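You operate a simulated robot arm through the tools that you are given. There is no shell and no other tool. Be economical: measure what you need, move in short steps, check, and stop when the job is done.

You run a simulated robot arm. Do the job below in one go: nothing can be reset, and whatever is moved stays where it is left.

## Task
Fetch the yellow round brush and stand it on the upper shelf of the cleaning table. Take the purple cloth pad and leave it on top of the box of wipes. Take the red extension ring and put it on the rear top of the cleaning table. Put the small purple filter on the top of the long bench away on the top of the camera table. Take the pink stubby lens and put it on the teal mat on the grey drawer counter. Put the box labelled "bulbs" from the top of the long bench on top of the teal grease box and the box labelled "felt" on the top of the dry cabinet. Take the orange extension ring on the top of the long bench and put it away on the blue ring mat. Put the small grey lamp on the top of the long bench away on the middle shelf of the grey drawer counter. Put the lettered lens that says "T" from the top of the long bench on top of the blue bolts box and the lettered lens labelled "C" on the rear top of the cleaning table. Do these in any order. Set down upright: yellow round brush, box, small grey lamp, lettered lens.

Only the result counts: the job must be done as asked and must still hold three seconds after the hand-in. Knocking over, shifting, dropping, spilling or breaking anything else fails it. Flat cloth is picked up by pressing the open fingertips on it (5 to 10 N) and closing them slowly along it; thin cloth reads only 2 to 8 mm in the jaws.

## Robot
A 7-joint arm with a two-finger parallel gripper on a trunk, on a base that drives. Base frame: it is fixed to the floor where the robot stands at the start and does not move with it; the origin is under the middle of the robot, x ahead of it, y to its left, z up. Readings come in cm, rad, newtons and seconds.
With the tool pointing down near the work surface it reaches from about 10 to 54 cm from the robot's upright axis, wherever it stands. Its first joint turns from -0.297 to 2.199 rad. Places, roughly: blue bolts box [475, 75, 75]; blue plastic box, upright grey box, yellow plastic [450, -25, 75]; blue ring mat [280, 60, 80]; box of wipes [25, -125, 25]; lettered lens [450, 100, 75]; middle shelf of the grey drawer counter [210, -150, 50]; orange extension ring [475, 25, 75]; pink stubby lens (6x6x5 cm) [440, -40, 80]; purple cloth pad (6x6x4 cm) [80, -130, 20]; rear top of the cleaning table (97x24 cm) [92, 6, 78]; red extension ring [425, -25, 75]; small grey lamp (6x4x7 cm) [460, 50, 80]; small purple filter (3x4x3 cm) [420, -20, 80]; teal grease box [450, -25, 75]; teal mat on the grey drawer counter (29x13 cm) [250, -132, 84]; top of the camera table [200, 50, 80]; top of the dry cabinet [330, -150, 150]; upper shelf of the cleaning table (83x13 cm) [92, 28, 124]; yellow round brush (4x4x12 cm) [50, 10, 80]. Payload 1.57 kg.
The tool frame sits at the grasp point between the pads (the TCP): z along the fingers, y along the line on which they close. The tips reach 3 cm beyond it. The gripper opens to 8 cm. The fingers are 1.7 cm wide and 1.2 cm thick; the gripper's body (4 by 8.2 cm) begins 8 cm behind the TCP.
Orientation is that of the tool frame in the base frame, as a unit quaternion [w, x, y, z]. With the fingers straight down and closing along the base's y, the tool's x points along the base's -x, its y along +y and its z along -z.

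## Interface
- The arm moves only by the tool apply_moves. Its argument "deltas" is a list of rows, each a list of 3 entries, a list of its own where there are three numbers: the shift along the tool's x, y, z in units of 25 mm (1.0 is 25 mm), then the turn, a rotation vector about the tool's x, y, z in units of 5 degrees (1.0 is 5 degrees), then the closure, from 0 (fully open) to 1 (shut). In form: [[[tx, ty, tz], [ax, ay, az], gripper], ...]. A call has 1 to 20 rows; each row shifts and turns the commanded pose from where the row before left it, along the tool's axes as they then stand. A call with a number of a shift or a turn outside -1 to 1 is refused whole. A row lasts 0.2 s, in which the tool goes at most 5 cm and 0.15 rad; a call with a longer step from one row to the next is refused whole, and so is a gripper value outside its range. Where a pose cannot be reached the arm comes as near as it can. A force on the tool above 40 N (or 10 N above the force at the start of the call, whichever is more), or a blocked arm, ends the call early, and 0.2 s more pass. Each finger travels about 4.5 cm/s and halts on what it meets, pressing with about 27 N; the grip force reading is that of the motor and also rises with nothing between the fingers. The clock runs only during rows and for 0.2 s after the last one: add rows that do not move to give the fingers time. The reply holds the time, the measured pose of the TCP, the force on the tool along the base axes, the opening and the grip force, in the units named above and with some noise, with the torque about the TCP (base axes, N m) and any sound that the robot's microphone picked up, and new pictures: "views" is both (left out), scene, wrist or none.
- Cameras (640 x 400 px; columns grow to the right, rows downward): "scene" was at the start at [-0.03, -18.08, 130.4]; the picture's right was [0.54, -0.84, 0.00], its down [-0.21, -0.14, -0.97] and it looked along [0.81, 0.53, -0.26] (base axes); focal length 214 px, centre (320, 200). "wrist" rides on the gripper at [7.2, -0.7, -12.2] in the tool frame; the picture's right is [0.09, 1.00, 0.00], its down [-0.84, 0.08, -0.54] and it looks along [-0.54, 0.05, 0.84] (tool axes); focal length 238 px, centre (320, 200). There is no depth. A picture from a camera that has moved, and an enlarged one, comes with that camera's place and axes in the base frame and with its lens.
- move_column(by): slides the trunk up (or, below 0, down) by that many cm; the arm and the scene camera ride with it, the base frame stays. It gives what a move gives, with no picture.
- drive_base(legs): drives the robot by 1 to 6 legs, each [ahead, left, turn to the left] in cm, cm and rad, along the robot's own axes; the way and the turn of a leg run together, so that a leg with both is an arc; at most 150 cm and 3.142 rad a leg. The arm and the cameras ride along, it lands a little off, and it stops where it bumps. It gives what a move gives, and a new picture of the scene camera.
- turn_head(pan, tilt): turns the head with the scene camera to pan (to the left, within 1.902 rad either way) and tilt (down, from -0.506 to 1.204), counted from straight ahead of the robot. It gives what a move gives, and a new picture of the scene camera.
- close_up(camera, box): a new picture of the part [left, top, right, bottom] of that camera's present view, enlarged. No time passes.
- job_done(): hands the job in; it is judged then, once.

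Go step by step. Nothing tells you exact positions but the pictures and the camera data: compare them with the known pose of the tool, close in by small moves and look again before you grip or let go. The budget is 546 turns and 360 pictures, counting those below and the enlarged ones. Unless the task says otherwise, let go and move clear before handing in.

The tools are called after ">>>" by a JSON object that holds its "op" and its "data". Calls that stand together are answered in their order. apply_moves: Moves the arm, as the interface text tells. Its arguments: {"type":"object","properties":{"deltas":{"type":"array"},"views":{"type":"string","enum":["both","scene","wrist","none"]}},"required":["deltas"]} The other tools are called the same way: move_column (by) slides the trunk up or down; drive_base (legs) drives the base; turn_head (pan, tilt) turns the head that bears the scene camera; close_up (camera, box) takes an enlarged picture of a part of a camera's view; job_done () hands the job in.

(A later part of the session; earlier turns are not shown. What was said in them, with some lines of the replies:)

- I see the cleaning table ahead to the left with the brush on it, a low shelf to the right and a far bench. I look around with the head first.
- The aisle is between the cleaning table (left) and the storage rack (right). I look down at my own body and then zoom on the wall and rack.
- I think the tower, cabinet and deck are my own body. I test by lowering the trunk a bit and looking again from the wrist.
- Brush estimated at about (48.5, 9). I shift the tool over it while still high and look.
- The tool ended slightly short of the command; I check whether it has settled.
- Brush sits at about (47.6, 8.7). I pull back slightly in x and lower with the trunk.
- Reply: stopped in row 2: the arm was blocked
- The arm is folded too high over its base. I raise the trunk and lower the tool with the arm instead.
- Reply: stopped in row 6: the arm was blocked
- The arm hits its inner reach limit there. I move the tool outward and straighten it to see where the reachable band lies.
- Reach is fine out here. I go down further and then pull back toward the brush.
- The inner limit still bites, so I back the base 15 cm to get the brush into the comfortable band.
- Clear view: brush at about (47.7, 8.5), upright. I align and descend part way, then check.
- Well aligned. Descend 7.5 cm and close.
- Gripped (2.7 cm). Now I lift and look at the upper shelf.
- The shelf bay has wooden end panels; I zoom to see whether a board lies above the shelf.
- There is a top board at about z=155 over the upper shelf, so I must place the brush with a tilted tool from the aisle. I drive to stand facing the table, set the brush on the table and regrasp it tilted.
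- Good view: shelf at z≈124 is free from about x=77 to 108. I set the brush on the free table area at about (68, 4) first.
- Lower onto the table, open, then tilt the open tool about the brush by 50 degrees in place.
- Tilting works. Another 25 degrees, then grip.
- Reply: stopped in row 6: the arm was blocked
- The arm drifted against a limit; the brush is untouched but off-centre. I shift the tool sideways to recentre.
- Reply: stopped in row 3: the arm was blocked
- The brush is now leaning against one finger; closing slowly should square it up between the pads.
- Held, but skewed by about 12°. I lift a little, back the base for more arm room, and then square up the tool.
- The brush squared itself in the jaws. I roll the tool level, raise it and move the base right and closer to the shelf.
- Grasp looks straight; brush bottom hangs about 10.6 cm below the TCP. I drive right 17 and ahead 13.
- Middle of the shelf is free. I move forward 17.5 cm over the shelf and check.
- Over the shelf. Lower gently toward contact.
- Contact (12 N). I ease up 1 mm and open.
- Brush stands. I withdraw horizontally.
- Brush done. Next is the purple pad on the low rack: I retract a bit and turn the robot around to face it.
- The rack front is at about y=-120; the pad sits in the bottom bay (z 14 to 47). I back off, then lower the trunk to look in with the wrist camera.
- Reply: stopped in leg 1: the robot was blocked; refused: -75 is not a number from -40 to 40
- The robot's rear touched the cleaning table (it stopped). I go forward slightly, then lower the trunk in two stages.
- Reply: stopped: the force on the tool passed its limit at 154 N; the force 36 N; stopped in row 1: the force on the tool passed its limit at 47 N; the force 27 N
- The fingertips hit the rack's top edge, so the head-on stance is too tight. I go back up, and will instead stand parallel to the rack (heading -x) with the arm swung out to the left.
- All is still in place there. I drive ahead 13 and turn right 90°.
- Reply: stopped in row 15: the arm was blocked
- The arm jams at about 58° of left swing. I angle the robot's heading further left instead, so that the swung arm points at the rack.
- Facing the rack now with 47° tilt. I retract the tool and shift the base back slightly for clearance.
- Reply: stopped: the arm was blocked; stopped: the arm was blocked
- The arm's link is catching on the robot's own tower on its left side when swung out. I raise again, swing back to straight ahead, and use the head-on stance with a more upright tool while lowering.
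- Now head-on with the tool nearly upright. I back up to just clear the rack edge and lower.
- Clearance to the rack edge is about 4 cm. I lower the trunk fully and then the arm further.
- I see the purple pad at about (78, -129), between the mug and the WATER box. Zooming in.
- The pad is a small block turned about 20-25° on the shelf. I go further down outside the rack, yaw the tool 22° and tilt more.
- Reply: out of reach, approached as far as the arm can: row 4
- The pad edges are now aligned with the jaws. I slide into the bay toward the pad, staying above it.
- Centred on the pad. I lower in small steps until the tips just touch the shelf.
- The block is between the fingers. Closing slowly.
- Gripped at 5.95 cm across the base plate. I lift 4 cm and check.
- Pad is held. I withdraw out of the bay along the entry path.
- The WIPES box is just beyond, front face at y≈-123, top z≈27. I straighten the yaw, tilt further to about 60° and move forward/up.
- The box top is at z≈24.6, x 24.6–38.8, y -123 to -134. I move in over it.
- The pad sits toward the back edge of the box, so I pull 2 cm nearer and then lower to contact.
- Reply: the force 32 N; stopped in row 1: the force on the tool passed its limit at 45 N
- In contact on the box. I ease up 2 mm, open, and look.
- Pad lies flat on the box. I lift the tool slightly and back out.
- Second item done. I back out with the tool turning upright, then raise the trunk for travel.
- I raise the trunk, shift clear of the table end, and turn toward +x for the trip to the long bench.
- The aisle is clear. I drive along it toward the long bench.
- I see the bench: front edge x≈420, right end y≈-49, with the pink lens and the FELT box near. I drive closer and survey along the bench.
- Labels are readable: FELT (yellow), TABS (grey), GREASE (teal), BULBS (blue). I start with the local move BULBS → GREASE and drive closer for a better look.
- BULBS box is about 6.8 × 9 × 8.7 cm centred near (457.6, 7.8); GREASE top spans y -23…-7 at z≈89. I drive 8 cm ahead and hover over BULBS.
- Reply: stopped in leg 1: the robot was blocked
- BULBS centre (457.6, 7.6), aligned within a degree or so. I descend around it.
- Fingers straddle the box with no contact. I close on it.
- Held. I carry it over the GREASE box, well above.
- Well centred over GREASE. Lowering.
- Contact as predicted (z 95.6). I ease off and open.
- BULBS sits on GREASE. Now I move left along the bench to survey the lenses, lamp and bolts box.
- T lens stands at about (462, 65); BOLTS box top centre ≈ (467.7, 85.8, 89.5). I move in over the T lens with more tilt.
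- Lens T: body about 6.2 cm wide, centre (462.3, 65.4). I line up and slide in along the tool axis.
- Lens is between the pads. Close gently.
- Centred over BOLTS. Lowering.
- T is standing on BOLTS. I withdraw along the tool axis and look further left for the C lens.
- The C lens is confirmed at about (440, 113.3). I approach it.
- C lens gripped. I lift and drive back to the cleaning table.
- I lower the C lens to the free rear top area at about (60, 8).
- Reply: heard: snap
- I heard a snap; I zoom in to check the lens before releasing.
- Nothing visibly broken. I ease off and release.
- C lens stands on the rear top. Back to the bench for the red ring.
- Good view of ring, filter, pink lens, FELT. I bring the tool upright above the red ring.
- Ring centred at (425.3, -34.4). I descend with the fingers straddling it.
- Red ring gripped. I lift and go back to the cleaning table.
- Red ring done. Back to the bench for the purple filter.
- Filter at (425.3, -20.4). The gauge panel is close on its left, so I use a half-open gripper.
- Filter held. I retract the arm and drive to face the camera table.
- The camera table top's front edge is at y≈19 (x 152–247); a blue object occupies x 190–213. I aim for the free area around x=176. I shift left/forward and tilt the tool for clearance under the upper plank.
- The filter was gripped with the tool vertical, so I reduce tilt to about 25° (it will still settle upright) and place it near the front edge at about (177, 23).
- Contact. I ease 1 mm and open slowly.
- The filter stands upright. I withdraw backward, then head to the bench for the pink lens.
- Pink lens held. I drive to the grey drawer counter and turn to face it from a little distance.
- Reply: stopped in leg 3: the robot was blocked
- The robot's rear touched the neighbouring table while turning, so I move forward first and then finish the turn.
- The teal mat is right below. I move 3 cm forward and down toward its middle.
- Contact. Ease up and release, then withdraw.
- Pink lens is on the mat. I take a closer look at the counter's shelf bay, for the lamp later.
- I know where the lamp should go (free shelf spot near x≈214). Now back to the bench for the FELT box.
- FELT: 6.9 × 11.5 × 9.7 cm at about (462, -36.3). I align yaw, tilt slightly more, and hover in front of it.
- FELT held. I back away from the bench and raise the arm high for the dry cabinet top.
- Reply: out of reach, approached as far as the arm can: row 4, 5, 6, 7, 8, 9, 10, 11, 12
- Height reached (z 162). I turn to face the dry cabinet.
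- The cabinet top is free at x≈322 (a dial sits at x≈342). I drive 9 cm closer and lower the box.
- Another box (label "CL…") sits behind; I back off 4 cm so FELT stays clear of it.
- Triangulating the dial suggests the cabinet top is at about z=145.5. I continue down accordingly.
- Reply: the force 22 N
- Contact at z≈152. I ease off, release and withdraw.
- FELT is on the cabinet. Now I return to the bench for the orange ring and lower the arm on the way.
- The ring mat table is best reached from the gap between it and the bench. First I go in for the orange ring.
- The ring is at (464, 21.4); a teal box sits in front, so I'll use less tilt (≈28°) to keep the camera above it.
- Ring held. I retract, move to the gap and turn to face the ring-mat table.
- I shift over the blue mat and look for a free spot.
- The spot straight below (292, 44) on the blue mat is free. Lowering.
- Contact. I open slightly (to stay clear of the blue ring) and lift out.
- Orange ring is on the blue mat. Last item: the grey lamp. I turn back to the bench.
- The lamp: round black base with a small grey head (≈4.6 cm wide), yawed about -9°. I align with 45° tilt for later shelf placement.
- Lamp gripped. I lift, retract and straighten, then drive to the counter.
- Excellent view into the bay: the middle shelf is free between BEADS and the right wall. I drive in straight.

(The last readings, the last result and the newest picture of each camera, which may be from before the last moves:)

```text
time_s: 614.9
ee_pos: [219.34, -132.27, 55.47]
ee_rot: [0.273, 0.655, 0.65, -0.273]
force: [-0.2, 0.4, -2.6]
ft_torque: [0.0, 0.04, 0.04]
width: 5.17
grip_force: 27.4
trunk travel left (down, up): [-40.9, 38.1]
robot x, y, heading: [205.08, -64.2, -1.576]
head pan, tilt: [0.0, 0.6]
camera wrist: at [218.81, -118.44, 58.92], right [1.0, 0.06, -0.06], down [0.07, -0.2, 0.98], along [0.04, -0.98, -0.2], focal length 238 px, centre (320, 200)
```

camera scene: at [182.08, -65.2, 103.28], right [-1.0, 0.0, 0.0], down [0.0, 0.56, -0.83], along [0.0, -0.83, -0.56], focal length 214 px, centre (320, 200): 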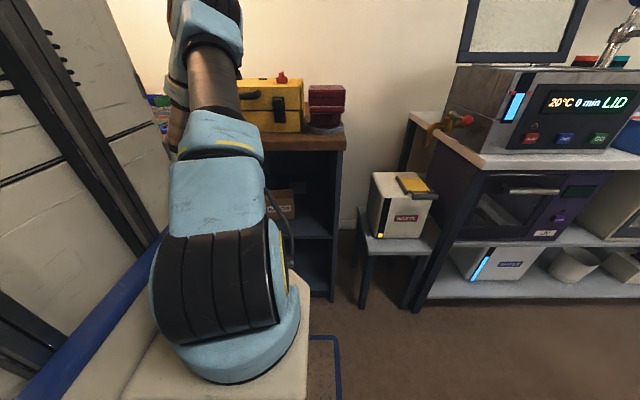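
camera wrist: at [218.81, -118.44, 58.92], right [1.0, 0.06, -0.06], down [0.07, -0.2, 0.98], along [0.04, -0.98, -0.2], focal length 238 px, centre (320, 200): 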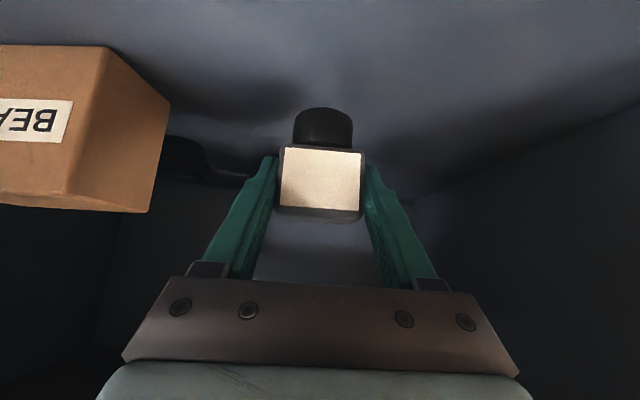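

>>> {"op": "apply_moves", "data": {"deltas": [[[0.12, 0, 0.12], [0, 0, 0], 0.7], [[0, 0, 0], [0, 0, 0], 0.7]], "views": "none"}}

>>> {"op": "apply_moves", "data": {"deltas": [[[0.1, 0, 0.1], [0, 0, 0], 0.7], [[0, 0, 0], [0, 0, 0], 0.7]], "views": "none"}}

>>> {"op": "apply_moves", "data": {"deltas": [[[0.08, 0, 0.08], [0, 0, 0], 0.7], [[0, 0, 0], [0, 0, 0], 0.7]], "views": "none"}}

```text
time_s: 615.5
ee_pos: [219.4, -132.18, 55.21]
ee_rot: [0.274, 0.655, 0.649, -0.274]
force: [-0.1, 0.8, -2.1]
ft_torque: [0.0, 0.0, -0.02]
width: 5.16
grip_force: 26.6
trunk travel left (down, up): [-40.9, 38.1]
robot x, y, heading: [204.84, -64.4, -1.571]
head pan, tilt: [0.0, 0.6]
```

```text
time_s: 616.1
ee_pos: [219.53, -131.97, 55.14]
ee_rot: [0.274, 0.654, 0.649, -0.275]
force: [0.2, 0.1, -1.7]
ft_torque: [0.02, 0.0, 0.0]
width: 5.18
grip_force: 27.0
trunk travel left (down, up): [-40.9, 38.1]
robot x, y, heading: [205.02, -64.35, -1.572]
head pan, tilt: [0.0, 0.6]
```

```text
time_s: 616.7
ee_pos: [219.66, -131.91, 54.98]
ee_rot: [0.276, 0.653, 0.649, -0.276]
force: [1.0, -0.5, -1.6]
ft_torque: [0.0, -0.01, 0.03]
width: 5.15
grip_force: 27.5
trunk travel left (down, up): [-40.9, 38.1]
robot x, y, heading: [204.91, -64.27, -1.576]
head pan, tilt: [0.0, 0.6]
```

The tool is no longer following although the wrist force is nil, so a link further up may be touching the counter. I back those steps out and look.

>>> {"op": "apply_moves", "data": {"deltas": [[[-0.2, 0, -0.2], [0, 0, 0], 0.7], [[-0.2, 0, -0.2], [0, 0, 0], 0.7], [[0, 0, 0], [0, 0, 0], 0.7]], "views": "none"}}

>>> {"op": "turn_head", "data": {"pan": 0.35, "tilt": 0.75}}

```text
time_s: 617.5
ee_pos: [219.39, -131.87, 55.65]
ee_rot: [0.271, 0.654, 0.651, -0.274]
force: [-0.7, -0.3, -3.1]
ft_torque: [0.01, 0.0, 0.0]
width: 5.17
grip_force: 26.9
trunk travel left (down, up): [-40.9, 38.1]
robot x, y, heading: [205.33, -63.91, -1.57]
head pan, tilt: [0.0, 0.6]
```

```text
time_s: 618.3
ee_pos: [219.4, -131.97, 55.92]
ee_rot: [0.272, 0.655, 0.65, -0.274]
force: [0.2, -0.2, -2.7]
ft_torque: [0.0, -0.02, -0.01]
width: 5.2
grip_force: 27.3
trunk travel left (down, up): [-40.9, 38.1]
robot x, y, heading: [204.75, -64.26, -1.571]
head pan, tilt: [0.351, 0.75]
camera scene: at [184.94, -64.02, 102.0], right [-0.94, -0.34, 0.0], down [-0.23, 0.64, -0.73], along [0.25, -0.69, -0.68], focal length 214 px, centre (320, 200)
```

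scene: 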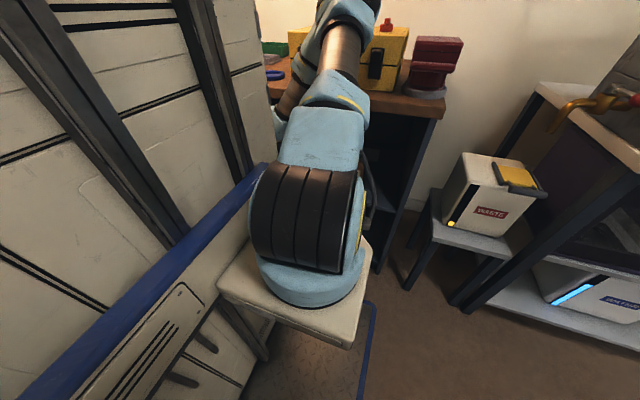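

The forearm hangs nearly vertical at the counter edge. I raise slightly, back the base 15 cm and reach in with the arm extended instead.

>>> {"op": "apply_moves", "data": {"deltas": [[[-0.4, 0, -0.4], [0, 0, 0], 0.7], [[-0.4, 0, -0.4], [0, 0, 0], 0.7], [[-0.2, 0, -0.2], [0, 0, 0], 0.7], [[0, 0, 0], [0, 0, 0], 0.7]], "views": "none"}}

>>> {"op": "drive_base", "data": {"legs": [[-17, 0, 0]]}}

>>> {"op": "apply_moves", "data": {"deltas": [[[-0.7, 0, 0.7], [0, 0, 0], 0.7], [[-0.7, 0, 0.7], [0, 0, 0], 0.7], [[-0.7, 0, 0.7], [0, 0, 0], 0.7], [[-0.7, 0, 0.7], [0, 0, 0], 0.7], [[-0.7, 0, 0.7], [0, 0, 0], 0.7], [[-0.7, 0, 0.7], [0, 0, 0], 0.7], [[0, 0, 0], [0, 0, 0], 0.7]], "views": "both"}}

```text
time_s: 619.3
ee_pos: [219.27, -132.18, 59.44]
ee_rot: [0.272, 0.656, 0.649, -0.275]
force: [0.0, -0.2, -1.6]
ft_torque: [-0.02, 0.01, 0.01]
width: 5.18
grip_force: 27.1
trunk travel left (down, up): [-40.9, 38.1]
robot x, y, heading: [205.28, -64.44, -1.572]
head pan, tilt: [0.351, 0.75]
```

```text
time_s: 620.8
ee_pos: [219.29, -115.01, 59.36]
ee_rot: [0.272, 0.655, 0.649, -0.273]
force: [0.4, 1.1, -2.1]
ft_torque: [0.04, 0.02, -0.02]
width: 5.17
grip_force: 27.6
trunk travel left (down, up): [-40.9, 38.1]
robot x, y, heading: [205.34, -47.03, -1.572]
head pan, tilt: [0.351, 0.75]
camera scene: at [185.01, -46.96, 101.99], right [-0.94, -0.34, 0.0], down [-0.23, 0.64, -0.73], along [0.25, -0.69, -0.68], focal length 214 px, centre (320, 200)
```

scene: 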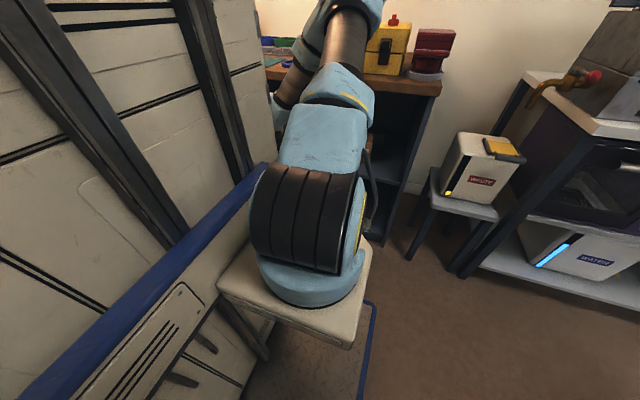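

```text
time_s: 622.4
ee_pos: [219.33, -129.87, 59.68]
ee_rot: [0.272, 0.655, 0.65, -0.273]
force: [0.0, 0.1, -3.1]
ft_torque: [0.03, 0.0, -0.01]
width: 5.18
grip_force: 27.2
trunk travel left (down, up): [-40.9, 38.1]
robot x, y, heading: [204.84, -46.87, -1.573]
head pan, tilt: [0.351, 0.75]
camera scene: at [185.01, -46.97, 101.99], right [-0.94, -0.34, 0.0], down [-0.23, 0.64, -0.73], along [0.25, -0.69, -0.68], focal length 214 px, centre (320, 200)
camera wrist: at [218.71, -116.07, 62.99], right [1.0, 0.06, -0.06], down [0.07, -0.2, 0.98], along [0.04, -0.98, -0.21], focal length 238 px, centre (320, 200)
```

scene: 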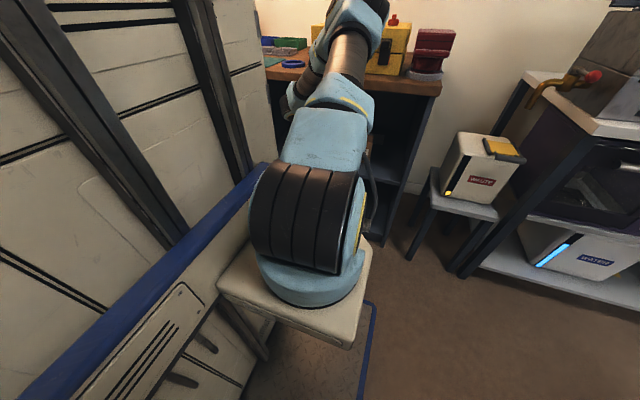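
wrist: 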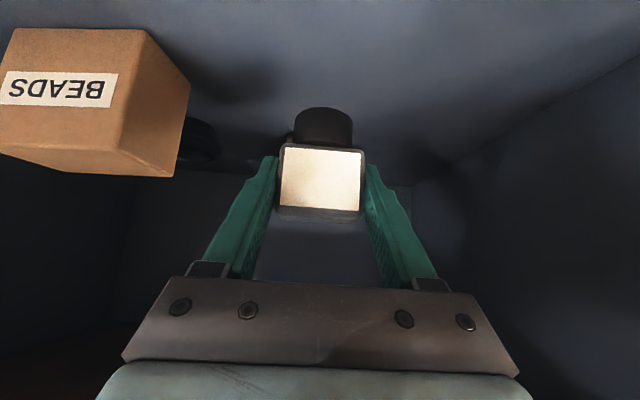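

>>> {"op": "apply_moves", "data": {"deltas": [[[-0.4, 0, 0.4], [0, 0, 0], 0.7], [[0.5, 0, 0.5], [0, 0, 0], 0.7], [[0.5, 0, 0.5], [0, 0, 0], 0.7], [[0.14, 0, 0.14], [0, 0, 0], 0.7], [[0, 0, 0], [0, 0, 0], 0.7]], "views": "none"}}

>>> {"op": "apply_moves", "data": {"deltas": [[[0.12, 0, 0.12], [0, 0, 0], 0.7], [[0, 0, 0], [0, 0, 0], 0.7]], "views": "none"}}

```text
time_s: 623.6
ee_pos: [219.16, -131.23, 55.62]
ee_rot: [0.273, 0.655, 0.65, -0.274]
force: [-1.1, -0.3, -2.3]
ft_torque: [0.03, -0.01, 0.01]
width: 5.18
grip_force: 26.5
trunk travel left (down, up): [-40.9, 38.1]
robot x, y, heading: [204.82, -46.96, -1.582]
head pan, tilt: [0.351, 0.75]
```

```text
time_s: 624.2
ee_pos: [219.02, -131.32, 55.12]
ee_rot: [0.272, 0.656, 0.649, -0.273]
force: [0.3, -0.7, -1.1]
ft_torque: [-0.02, 0.0, 0.02]
width: 5.18
grip_force: 27.2
trunk travel left (down, up): [-40.9, 38.1]
robot x, y, heading: [204.97, -47.06, -1.571]
head pan, tilt: [0.351, 0.75]
```

Tracking properly now. I continue down in small steps.

>>> {"op": "apply_moves", "data": {"deltas": [[[0.12, 0, 0.12], [0, 0, 0], 0.7], [[0, 0, 0], [0, 0, 0], 0.7]], "views": "none"}}

>>> {"op": "apply_moves", "data": {"deltas": [[[0.12, 0, 0.12], [0, 0, 0], 0.7], [[0, 0, 0], [0, 0, 0], 0.7]], "views": "wrist"}}

```text
time_s: 624.8
ee_pos: [219.28, -131.43, 54.56]
ee_rot: [0.272, 0.656, 0.649, -0.274]
force: [0.1, -0.2, -1.9]
ft_torque: [0.03, -0.02, 0.0]
width: 5.2
grip_force: 27.2
trunk travel left (down, up): [-40.9, 38.1]
robot x, y, heading: [205.19, -47.01, -1.573]
head pan, tilt: [0.351, 0.75]
```

```text
time_s: 625.4
ee_pos: [219.19, -131.34, 54.19]
ee_rot: [0.272, 0.655, 0.649, -0.274]
force: [0.4, -0.4, -2.4]
ft_torque: [0.01, 0.0, 0.0]
width: 5.19
grip_force: 27.0
trunk travel left (down, up): [-40.9, 38.1]
robot x, y, heading: [205.44, -47.32, -1.579]
head pan, tilt: [0.351, 0.75]
camera wrist: at [218.65, -117.58, 57.62], right [1.0, 0.05, -0.06], down [0.07, -0.2, 0.98], along [0.04, -0.98, -0.21], focal length 238 px, centre (320, 200)
```

wrist: 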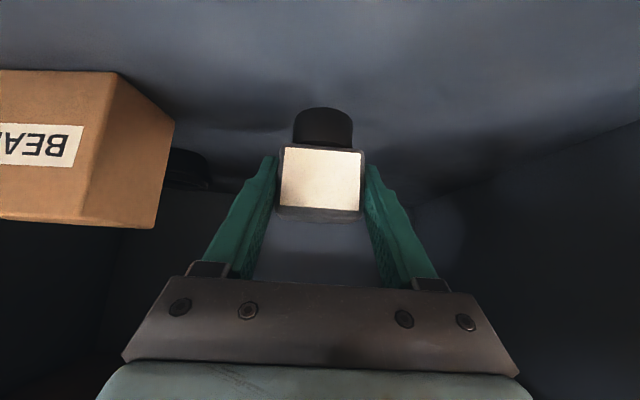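

>>> {"op": "apply_moves", "data": {"deltas": [[[0.11, 0, 0.11], [0, 0, 0], 0.7], [[0, 0, 0], [0, 0, 0], 0.7]], "views": "none"}}

>>> {"op": "apply_moves", "data": {"deltas": [[[0.1, 0, 0.1], [0, 0, 0], 0.7], [[0, 0, 0], [0, 0, 0], 0.7]], "views": "none"}}

>>> {"op": "apply_moves", "data": {"deltas": [[[0.08, 0, 0.08], [0, 0, 0], 0.7], [[0, 0, 0], [0, 0, 0], 0.7]], "views": "none"}}

```text
time_s: 626.0
ee_pos: [219.28, -131.46, 53.78]
ee_rot: [0.272, 0.656, 0.649, -0.274]
force: [0.0, 1.5, -2.0]
ft_torque: [0.01, -0.03, -0.01]
width: 5.22
grip_force: 26.7
trunk travel left (down, up): [-40.9, 38.1]
robot x, y, heading: [205.06, -47.26, -1.578]
head pan, tilt: [0.351, 0.75]
```

```text
time_s: 626.6
ee_pos: [219.15, -131.29, 53.54]
ee_rot: [0.272, 0.656, 0.648, -0.274]
force: [0.5, -0.7, -2.4]
ft_torque: [0.02, 0.0, 0.0]
width: 5.19
grip_force: 26.7
trunk travel left (down, up): [-40.9, 38.1]
robot x, y, heading: [205.07, -46.85, -1.574]
head pan, tilt: [0.351, 0.75]
```

```text
time_s: 627.2
ee_pos: [219.11, -131.37, 53.14]
ee_rot: [0.272, 0.655, 0.649, -0.273]
force: [0.8, 0.1, -2.5]
ft_torque: [0.0, 0.01, 0.01]
width: 5.16
grip_force: 26.8
trunk travel left (down, up): [-40.9, 38.1]
robot x, y, heading: [205.69, -47.2, -1.574]
head pan, tilt: [0.351, 0.75]
```

>>> {"op": "apply_moves", "data": {"deltas": [[[0.09, 0, 0.09], [0, 0, 0], 0.7], [[0, 0, 0], [0, 0, 0], 0.7]], "views": "none"}}

>>> {"op": "apply_moves", "data": {"deltas": [[[0.08, 0, 0.08], [0, 0, 0], 0.7], [[0, 0, 0], [0, 0, 0], 0.7]], "views": "wrist"}}

```text
time_s: 627.8
ee_pos: [219.2, -131.33, 52.82]
ee_rot: [0.271, 0.656, 0.649, -0.274]
force: [-0.2, -0.1, -2.4]
ft_torque: [0.03, 0.0, 0.02]
width: 5.16
grip_force: 26.4
trunk travel left (down, up): [-40.9, 38.1]
robot x, y, heading: [205.19, -47.2, -1.579]
head pan, tilt: [0.351, 0.75]
```

```text
time_s: 628.4
ee_pos: [219.05, -131.43, 52.5]
ee_rot: [0.271, 0.656, 0.649, -0.274]
force: [-0.4, -0.5, -3.0]
ft_torque: [0.01, 0.04, 0.0]
width: 5.2
grip_force: 26.6
trunk travel left (down, up): [-40.9, 38.1]
robot x, y, heading: [204.83, -47.53, -1.578]
head pan, tilt: [0.351, 0.75]
camera wrist: at [218.61, -117.6, 55.97], right [1.0, 0.05, -0.06], down [0.07, -0.2, 0.98], along [0.04, -0.98, -0.21], focal length 238 px, centre (320, 200)
```

wrist: 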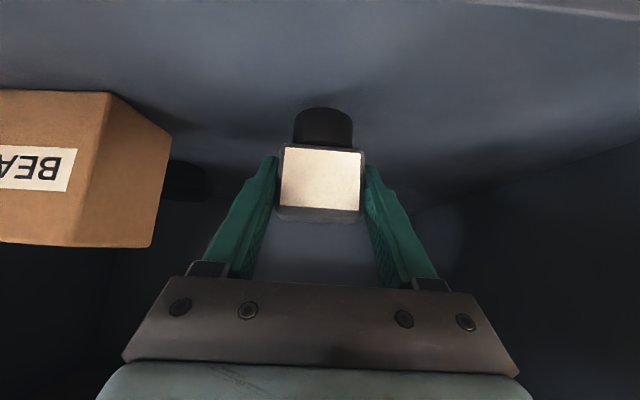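

>>> {"op": "apply_moves", "data": {"deltas": [[[0.07, 0, 0.07], [0, 0, 0], 0.7], [[0, 0, 0], [0, 0, 0], 0.7]], "views": "none"}}

>>> {"op": "apply_moves", "data": {"deltas": [[[0.06, 0, 0.06], [0, 0, 0], 0.7], [[0, 0, 0], [0, 0, 0], 0.7]], "views": "none"}}

>>> {"op": "apply_moves", "data": {"deltas": [[[0.06, 0, 0.06], [0, 0, 0], 0.7], [[0, 0, 0], [0, 0, 0], 0.7]], "views": "none"}}

```text
time_s: 629.0
ee_pos: [219.04, -131.36, 52.23]
ee_rot: [0.272, 0.656, 0.649, -0.274]
force: [-0.7, 0.1, -1.6]
ft_torque: [0.02, -0.02, -0.02]
width: 5.19
grip_force: 27.4
trunk travel left (down, up): [-40.9, 38.1]
robot x, y, heading: [204.95, -47.15, -1.58]
head pan, tilt: [0.351, 0.75]
```

```text
time_s: 629.6
ee_pos: [219.06, -131.41, 52.11]
ee_rot: [0.272, 0.655, 0.649, -0.274]
force: [-0.9, -1.0, -2.4]
ft_torque: [0.01, -0.04, 0.01]
width: 5.19
grip_force: 26.6
trunk travel left (down, up): [-40.9, 38.1]
robot x, y, heading: [204.71, -47.21, -1.574]
head pan, tilt: [0.351, 0.75]
```

```text
time_s: 630.2
ee_pos: [219.11, -131.33, 51.91]
ee_rot: [0.272, 0.656, 0.649, -0.274]
force: [-0.1, 0.7, -2.5]
ft_torque: [0.05, 0.04, 0.0]
width: 5.2
grip_force: 27.1
trunk travel left (down, up): [-40.9, 38.1]
robot x, y, heading: [204.58, -47.11, -1.576]
head pan, tilt: [0.351, 0.75]
```

>>> {"op": "apply_moves", "data": {"deltas": [[[0.07, 0, 0.07], [0, 0, 0], 0.7], [[0, 0, 0], [0, 0, 0], 0.7]], "views": "none"}}

>>> {"op": "apply_moves", "data": {"deltas": [[[0.06, 0, 0.06], [0, 0, 0], 0.7], [[0, 0, 0], [0, 0, 0], 0.7]], "views": "none"}}

>>> {"op": "apply_moves", "data": {"deltas": [[[0.05, 0, 0.05], [0, 0, 0], 0.7], [[0, 0, 0], [0, 0, 0], 0.7]], "views": "none"}}

```text
time_s: 630.8
ee_pos: [219.17, -131.32, 51.77]
ee_rot: [0.271, 0.656, 0.649, -0.274]
force: [-0.1, -0.3, -2.0]
ft_torque: [0.02, -0.02, 0.0]
width: 5.19
grip_force: 27.2
trunk travel left (down, up): [-40.9, 38.1]
robot x, y, heading: [205.15, -47.55, -1.576]
head pan, tilt: [0.351, 0.75]
```

```text
time_s: 631.4
ee_pos: [219.19, -131.32, 51.38]
ee_rot: [0.272, 0.655, 0.65, -0.273]
force: [-0.1, -1.1, -1.9]
ft_torque: [-0.01, 0.02, 0.01]
width: 5.15
grip_force: 27.0
trunk travel left (down, up): [-40.9, 38.1]
robot x, y, heading: [204.96, -47.61, -1.575]
head pan, tilt: [0.351, 0.75]
```

```text
time_s: 632.0
ee_pos: [219.08, -131.28, 51.24]
ee_rot: [0.271, 0.656, 0.649, -0.274]
force: [-0.9, 0.3, -2.6]
ft_torque: [0.03, 0.0, -0.01]
width: 5.18
grip_force: 27.4
trunk travel left (down, up): [-40.9, 38.1]
robot x, y, heading: [205.05, -47.09, -1.579]
head pan, tilt: [0.351, 0.75]
```

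>>> {"op": "close_up", "data": {"camera": "wrist", "box": [180, 20, 460, 220]}}

```text
2.00 times, centred on (320, 120) of wrist
camera zoom: at [218.63, -117.58, 54.64], right [1.0, 0.05, -0.06], down [0.07, -0.2, 0.98], along [0.04, -0.98, -0.21], focal length 477 px, centre (320, 360)
```

zoom: 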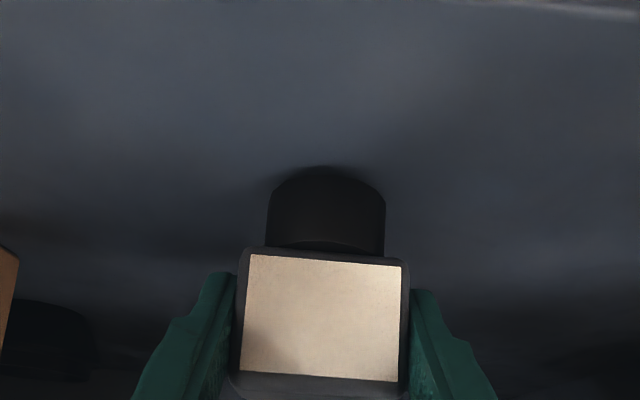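

The base's contact shadow is almost closed; a few more small steps.

>>> {"op": "apply_moves", "data": {"deltas": [[[0.06, 0, 0.06], [0, 0, 0], 0.7], [[0, 0, 0], [0, 0, 0], 0.7]], "views": "none"}}

>>> {"op": "apply_moves", "data": {"deltas": [[[0.06, 0, 0.06], [0, 0, 0], 0.7], [[0, 0, 0], [0, 0, 0], 0.7]], "views": "none"}}

>>> {"op": "apply_moves", "data": {"deltas": [[[0.05, 0, 0.05], [0, 0, 0], 0.7], [[0, 0, 0], [0, 0, 0], 0.7]], "views": "none"}}

```text
time_s: 632.6
ee_pos: [219.14, -131.29, 51.03]
ee_rot: [0.272, 0.656, 0.649, -0.274]
force: [-0.3, 0.5, -2.0]
ft_torque: [0.01, -0.02, 0.01]
width: 5.2
grip_force: 26.6
trunk travel left (down, up): [-40.9, 38.1]
robot x, y, heading: [204.94, -47.37, -1.576]
head pan, tilt: [0.351, 0.75]
```

```text
time_s: 633.2
ee_pos: [219.28, -131.26, 50.78]
ee_rot: [0.272, 0.655, 0.65, -0.273]
force: [0.4, -0.2, -2.4]
ft_torque: [0.03, -0.02, 0.0]
width: 5.17
grip_force: 27.5
trunk travel left (down, up): [-40.9, 38.1]
robot x, y, heading: [205.06, -47.36, -1.575]
head pan, tilt: [0.351, 0.75]
```

```text
time_s: 633.8
ee_pos: [219.19, -131.32, 50.73]
ee_rot: [0.273, 0.655, 0.649, -0.274]
force: [-0.7, 1.7, 6.2]
ft_torque: [0.07, 0.1, -0.01]
width: 5.18
grip_force: 27.3
trunk travel left (down, up): [-40.9, 38.1]
robot x, y, heading: [205.19, -46.76, -1.569]
head pan, tilt: [0.351, 0.75]
```

Contact. Release gently and check.

>>> {"op": "apply_moves", "data": {"deltas": [[[-0.01, 0, -0.01], [0, 0, 0], 0.5], [[0, 0, 0], [0, 0, 0], 0.33], [[0, 0, 0], [0, 0, 0], 0.28], [[0, 0, 0], [0, 0, 0], 0.2], [[0, 0, 0], [0, 0, 0], 0.1], [[0, 0, 0], [0, 0, 0], 0.05], [[0, 0, 0], [0, 0, 0], 0.05]], "views": "wrist"}}

```text
time_s: 635.4
ee_pos: [219.17, -131.24, 50.64]
ee_rot: [0.272, 0.655, 0.65, -0.273]
force: [0.7, 0.1, -0.9]
ft_torque: [-0.01, 0.0, 0.0]
width: 7.59
grip_force: 0.1
trunk travel left (down, up): [-40.9, 38.1]
robot x, y, heading: [205.21, -46.87, -1.577]
head pan, tilt: [0.351, 0.75]
camera wrist: at [218.62, -117.56, 54.12], right [1.0, 0.05, -0.06], down [0.07, -0.2, 0.98], along [0.04, -0.98, -0.2], focal length 238 px, centre (320, 200)
```

wrist: 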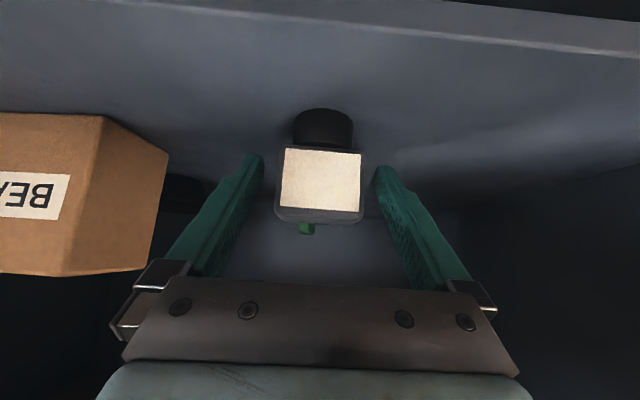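

Lamp stands upright on the middle shelf. I withdraw.

>>> {"op": "apply_moves", "data": {"deltas": [[[0.2, 0, -0.4], [0, 0, 0], 0.05], [[0.3, 0, -0.7], [0, 0, 0], 0.05], [[0.5, 0, -0.8], [0, 0, 0], 0.05], [[0.6, 0, -0.8], [0, 0, 0], 0.05], [[0.6, 0, -0.8], [0, 0, 0], 0.05], [[0.6, 0, -0.8], [0, 0, 0], 0.05], [[0.6, 0, -0.8], [0, 0, 0], 0], [[0, 0, 0], [0, 0, 0], 0]], "views": "none"}}

>>> {"op": "drive_base", "data": {"legs": [[-6, 0, 0]]}}

>>> {"op": "apply_moves", "data": {"deltas": [[[0, 0, 0], [0, 0, 0], 0]], "views": "wrist"}}

```text
time_s: 637.2
ee_pos: [219.31, -116.27, 53.58]
ee_rot: [0.272, 0.655, 0.649, -0.274]
force: [-0.1, 0.9, 0.6]
ft_torque: [0.03, 0.03, -0.02]
width: 8.01
grip_force: 0.1
trunk travel left (down, up): [-40.9, 38.1]
robot x, y, heading: [204.88, -47.41, -1.582]
head pan, tilt: [0.351, 0.75]
```

```text
time_s: 638.1
ee_pos: [219.31, -110.32, 53.6]
ee_rot: [0.272, 0.656, 0.649, -0.274]
force: [0.1, 0.7, 0.5]
ft_torque: [0.0, 0.0, -0.01]
width: 7.99
grip_force: 0.0
trunk travel left (down, up): [-40.9, 38.1]
robot x, y, heading: [204.94, -40.74, -1.574]
head pan, tilt: [0.351, 0.75]
camera scene: at [185.04, -40.99, 101.99], right [-0.94, -0.34, 0.0], down [-0.23, 0.64, -0.73], along [0.25, -0.69, -0.68], focal length 214 px, centre (320, 200)
```

scene: 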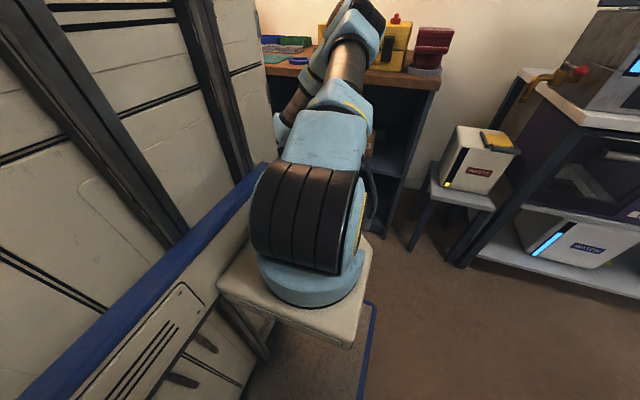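

```text
time_s: 638.5
ee_pos: [219.47, -110.38, 53.47]
ee_rot: [0.273, 0.655, 0.649, -0.274]
force: [-0.6, 0.5, 0.2]
ft_torque: [-0.02, -0.03, -0.02]
width: 7.99
grip_force: 0.0
trunk travel left (down, up): [-40.9, 38.1]
robot x, y, heading: [205.07, -40.86, -1.578]
head pan, tilt: [0.351, 0.75]
camera wrist: at [218.86, -96.58, 57.0], right [1.0, 0.06, -0.06], down [0.07, -0.2, 0.98], along [0.04, -0.98, -0.2], focal length 238 px, centre (320, 200)
```

wrist: 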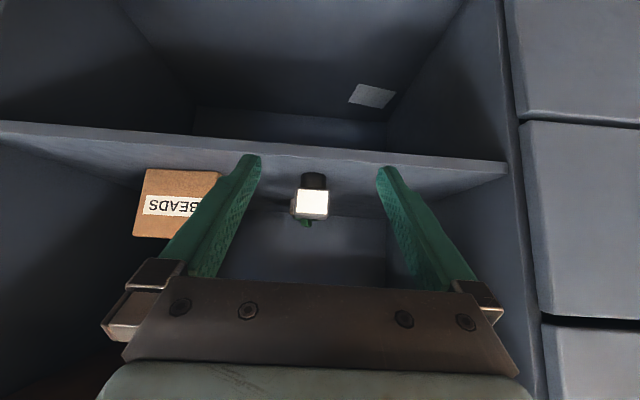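

All items are placed. I raise up and take a last look at the counter top and the neighbouring rack.

>>> {"op": "move_column", "data": {"by": 38}}

>>> {"op": "turn_head", "data": {"pan": 0.0, "tilt": 0.5}}

>>> {"op": "apply_moves", "data": {"deltas": [[[0, 0, 0], [0, 0, 0], 0]], "views": "wrist"}}

```text
time_s: 642.2
ee_pos: [219.27, -110.34, 91.52]
ee_rot: [0.272, 0.655, 0.65, -0.273]
force: [0.5, 0.1, -0.3]
ft_torque: [-0.04, 0.01, 0.02]
width: 7.99
grip_force: 0.0
trunk travel left (down, up): [-78.9, 0.1]
robot x, y, heading: [204.98, -41.0, -1.581]
head pan, tilt: [0.351, 0.75]
```

```text
time_s: 643.0
ee_pos: [219.36, -110.23, 91.51]
ee_rot: [0.273, 0.656, 0.648, -0.275]
force: [0.2, 0.9, -0.5]
ft_torque: [-0.03, 0.01, -0.01]
width: 8.0
grip_force: 0.1
trunk travel left (down, up): [-78.9, 0.1]
robot x, y, heading: [205.12, -41.32, -1.576]
head pan, tilt: [0.0, 0.499]
camera scene: at [182.19, -42.3, 142.19], right [-1.0, 0.0, 0.0], down [0.0, 0.48, -0.88], along [0.0, -0.88, -0.48], focal length 214 px, centre (320, 200)
```

scene: 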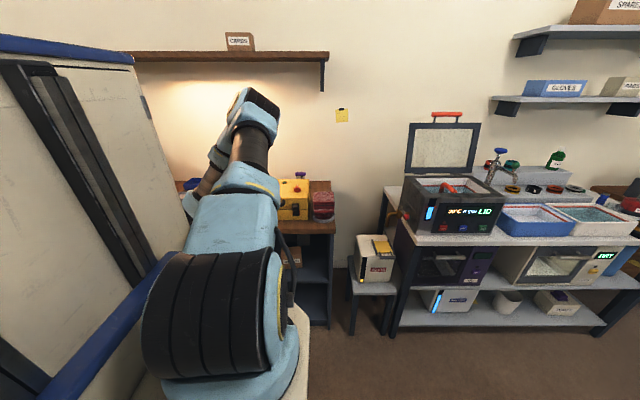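

```text
time_s: 643.4
ee_pos: [219.51, -110.25, 91.49]
ee_rot: [0.272, 0.656, 0.648, -0.275]
force: [1.0, 0.5, -0.6]
ft_torque: [0.0, 0.01, 0.0]
width: 8.0
grip_force: 0.1
trunk travel left (down, up): [-78.9, 0.1]
robot x, y, heading: [205.17, -40.98, -1.571]
head pan, tilt: [0.0, 0.499]
camera wrist: at [218.86, -96.57, 94.99], right [1.0, 0.06, -0.06], down [0.07, -0.2, 0.98], along [0.04, -0.98, -0.2], focal length 238 px, centre (320, 200)
```

wrist: 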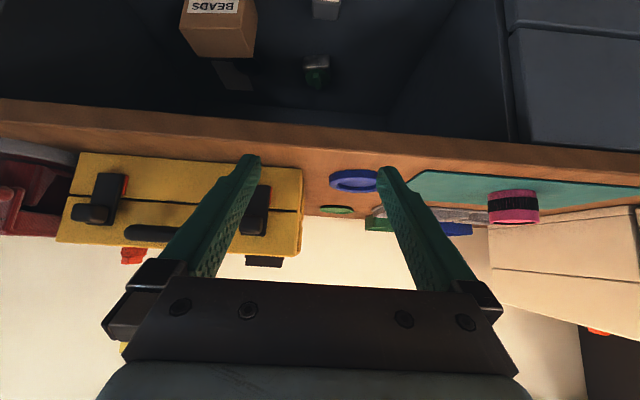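

The counter, pink lens, lamp and rack all look undisturbed, the pad is on the wipes box, and the gripper is open and clear. I hand in.

>>> {"op": "job_done", "data": {}}

```text
The job is handed in.
```

I put all eleven items where you asked and handed the job in with the gripper open and clear.

There are a few things I couldn't rule out:
- **Snap sound:** I heard a snap as the "C" lens touched down on the cleaning table. A close look showed no damage, and the lens was standing upright when I left it.
- **Bumps:** The robot's base bumped the cleaning table, the long bench and the ring-mat table, and stopped each time. The fingertips hit the front edge of the storage rack top. An arm link may also have touched the edge of the grey drawer counter. Nothing in the later pictures looked moved or knocked over.
- **Yellow round brush:** It was knocked to a lean while I regrasped it, and I straightened it before setting it on the shelf.
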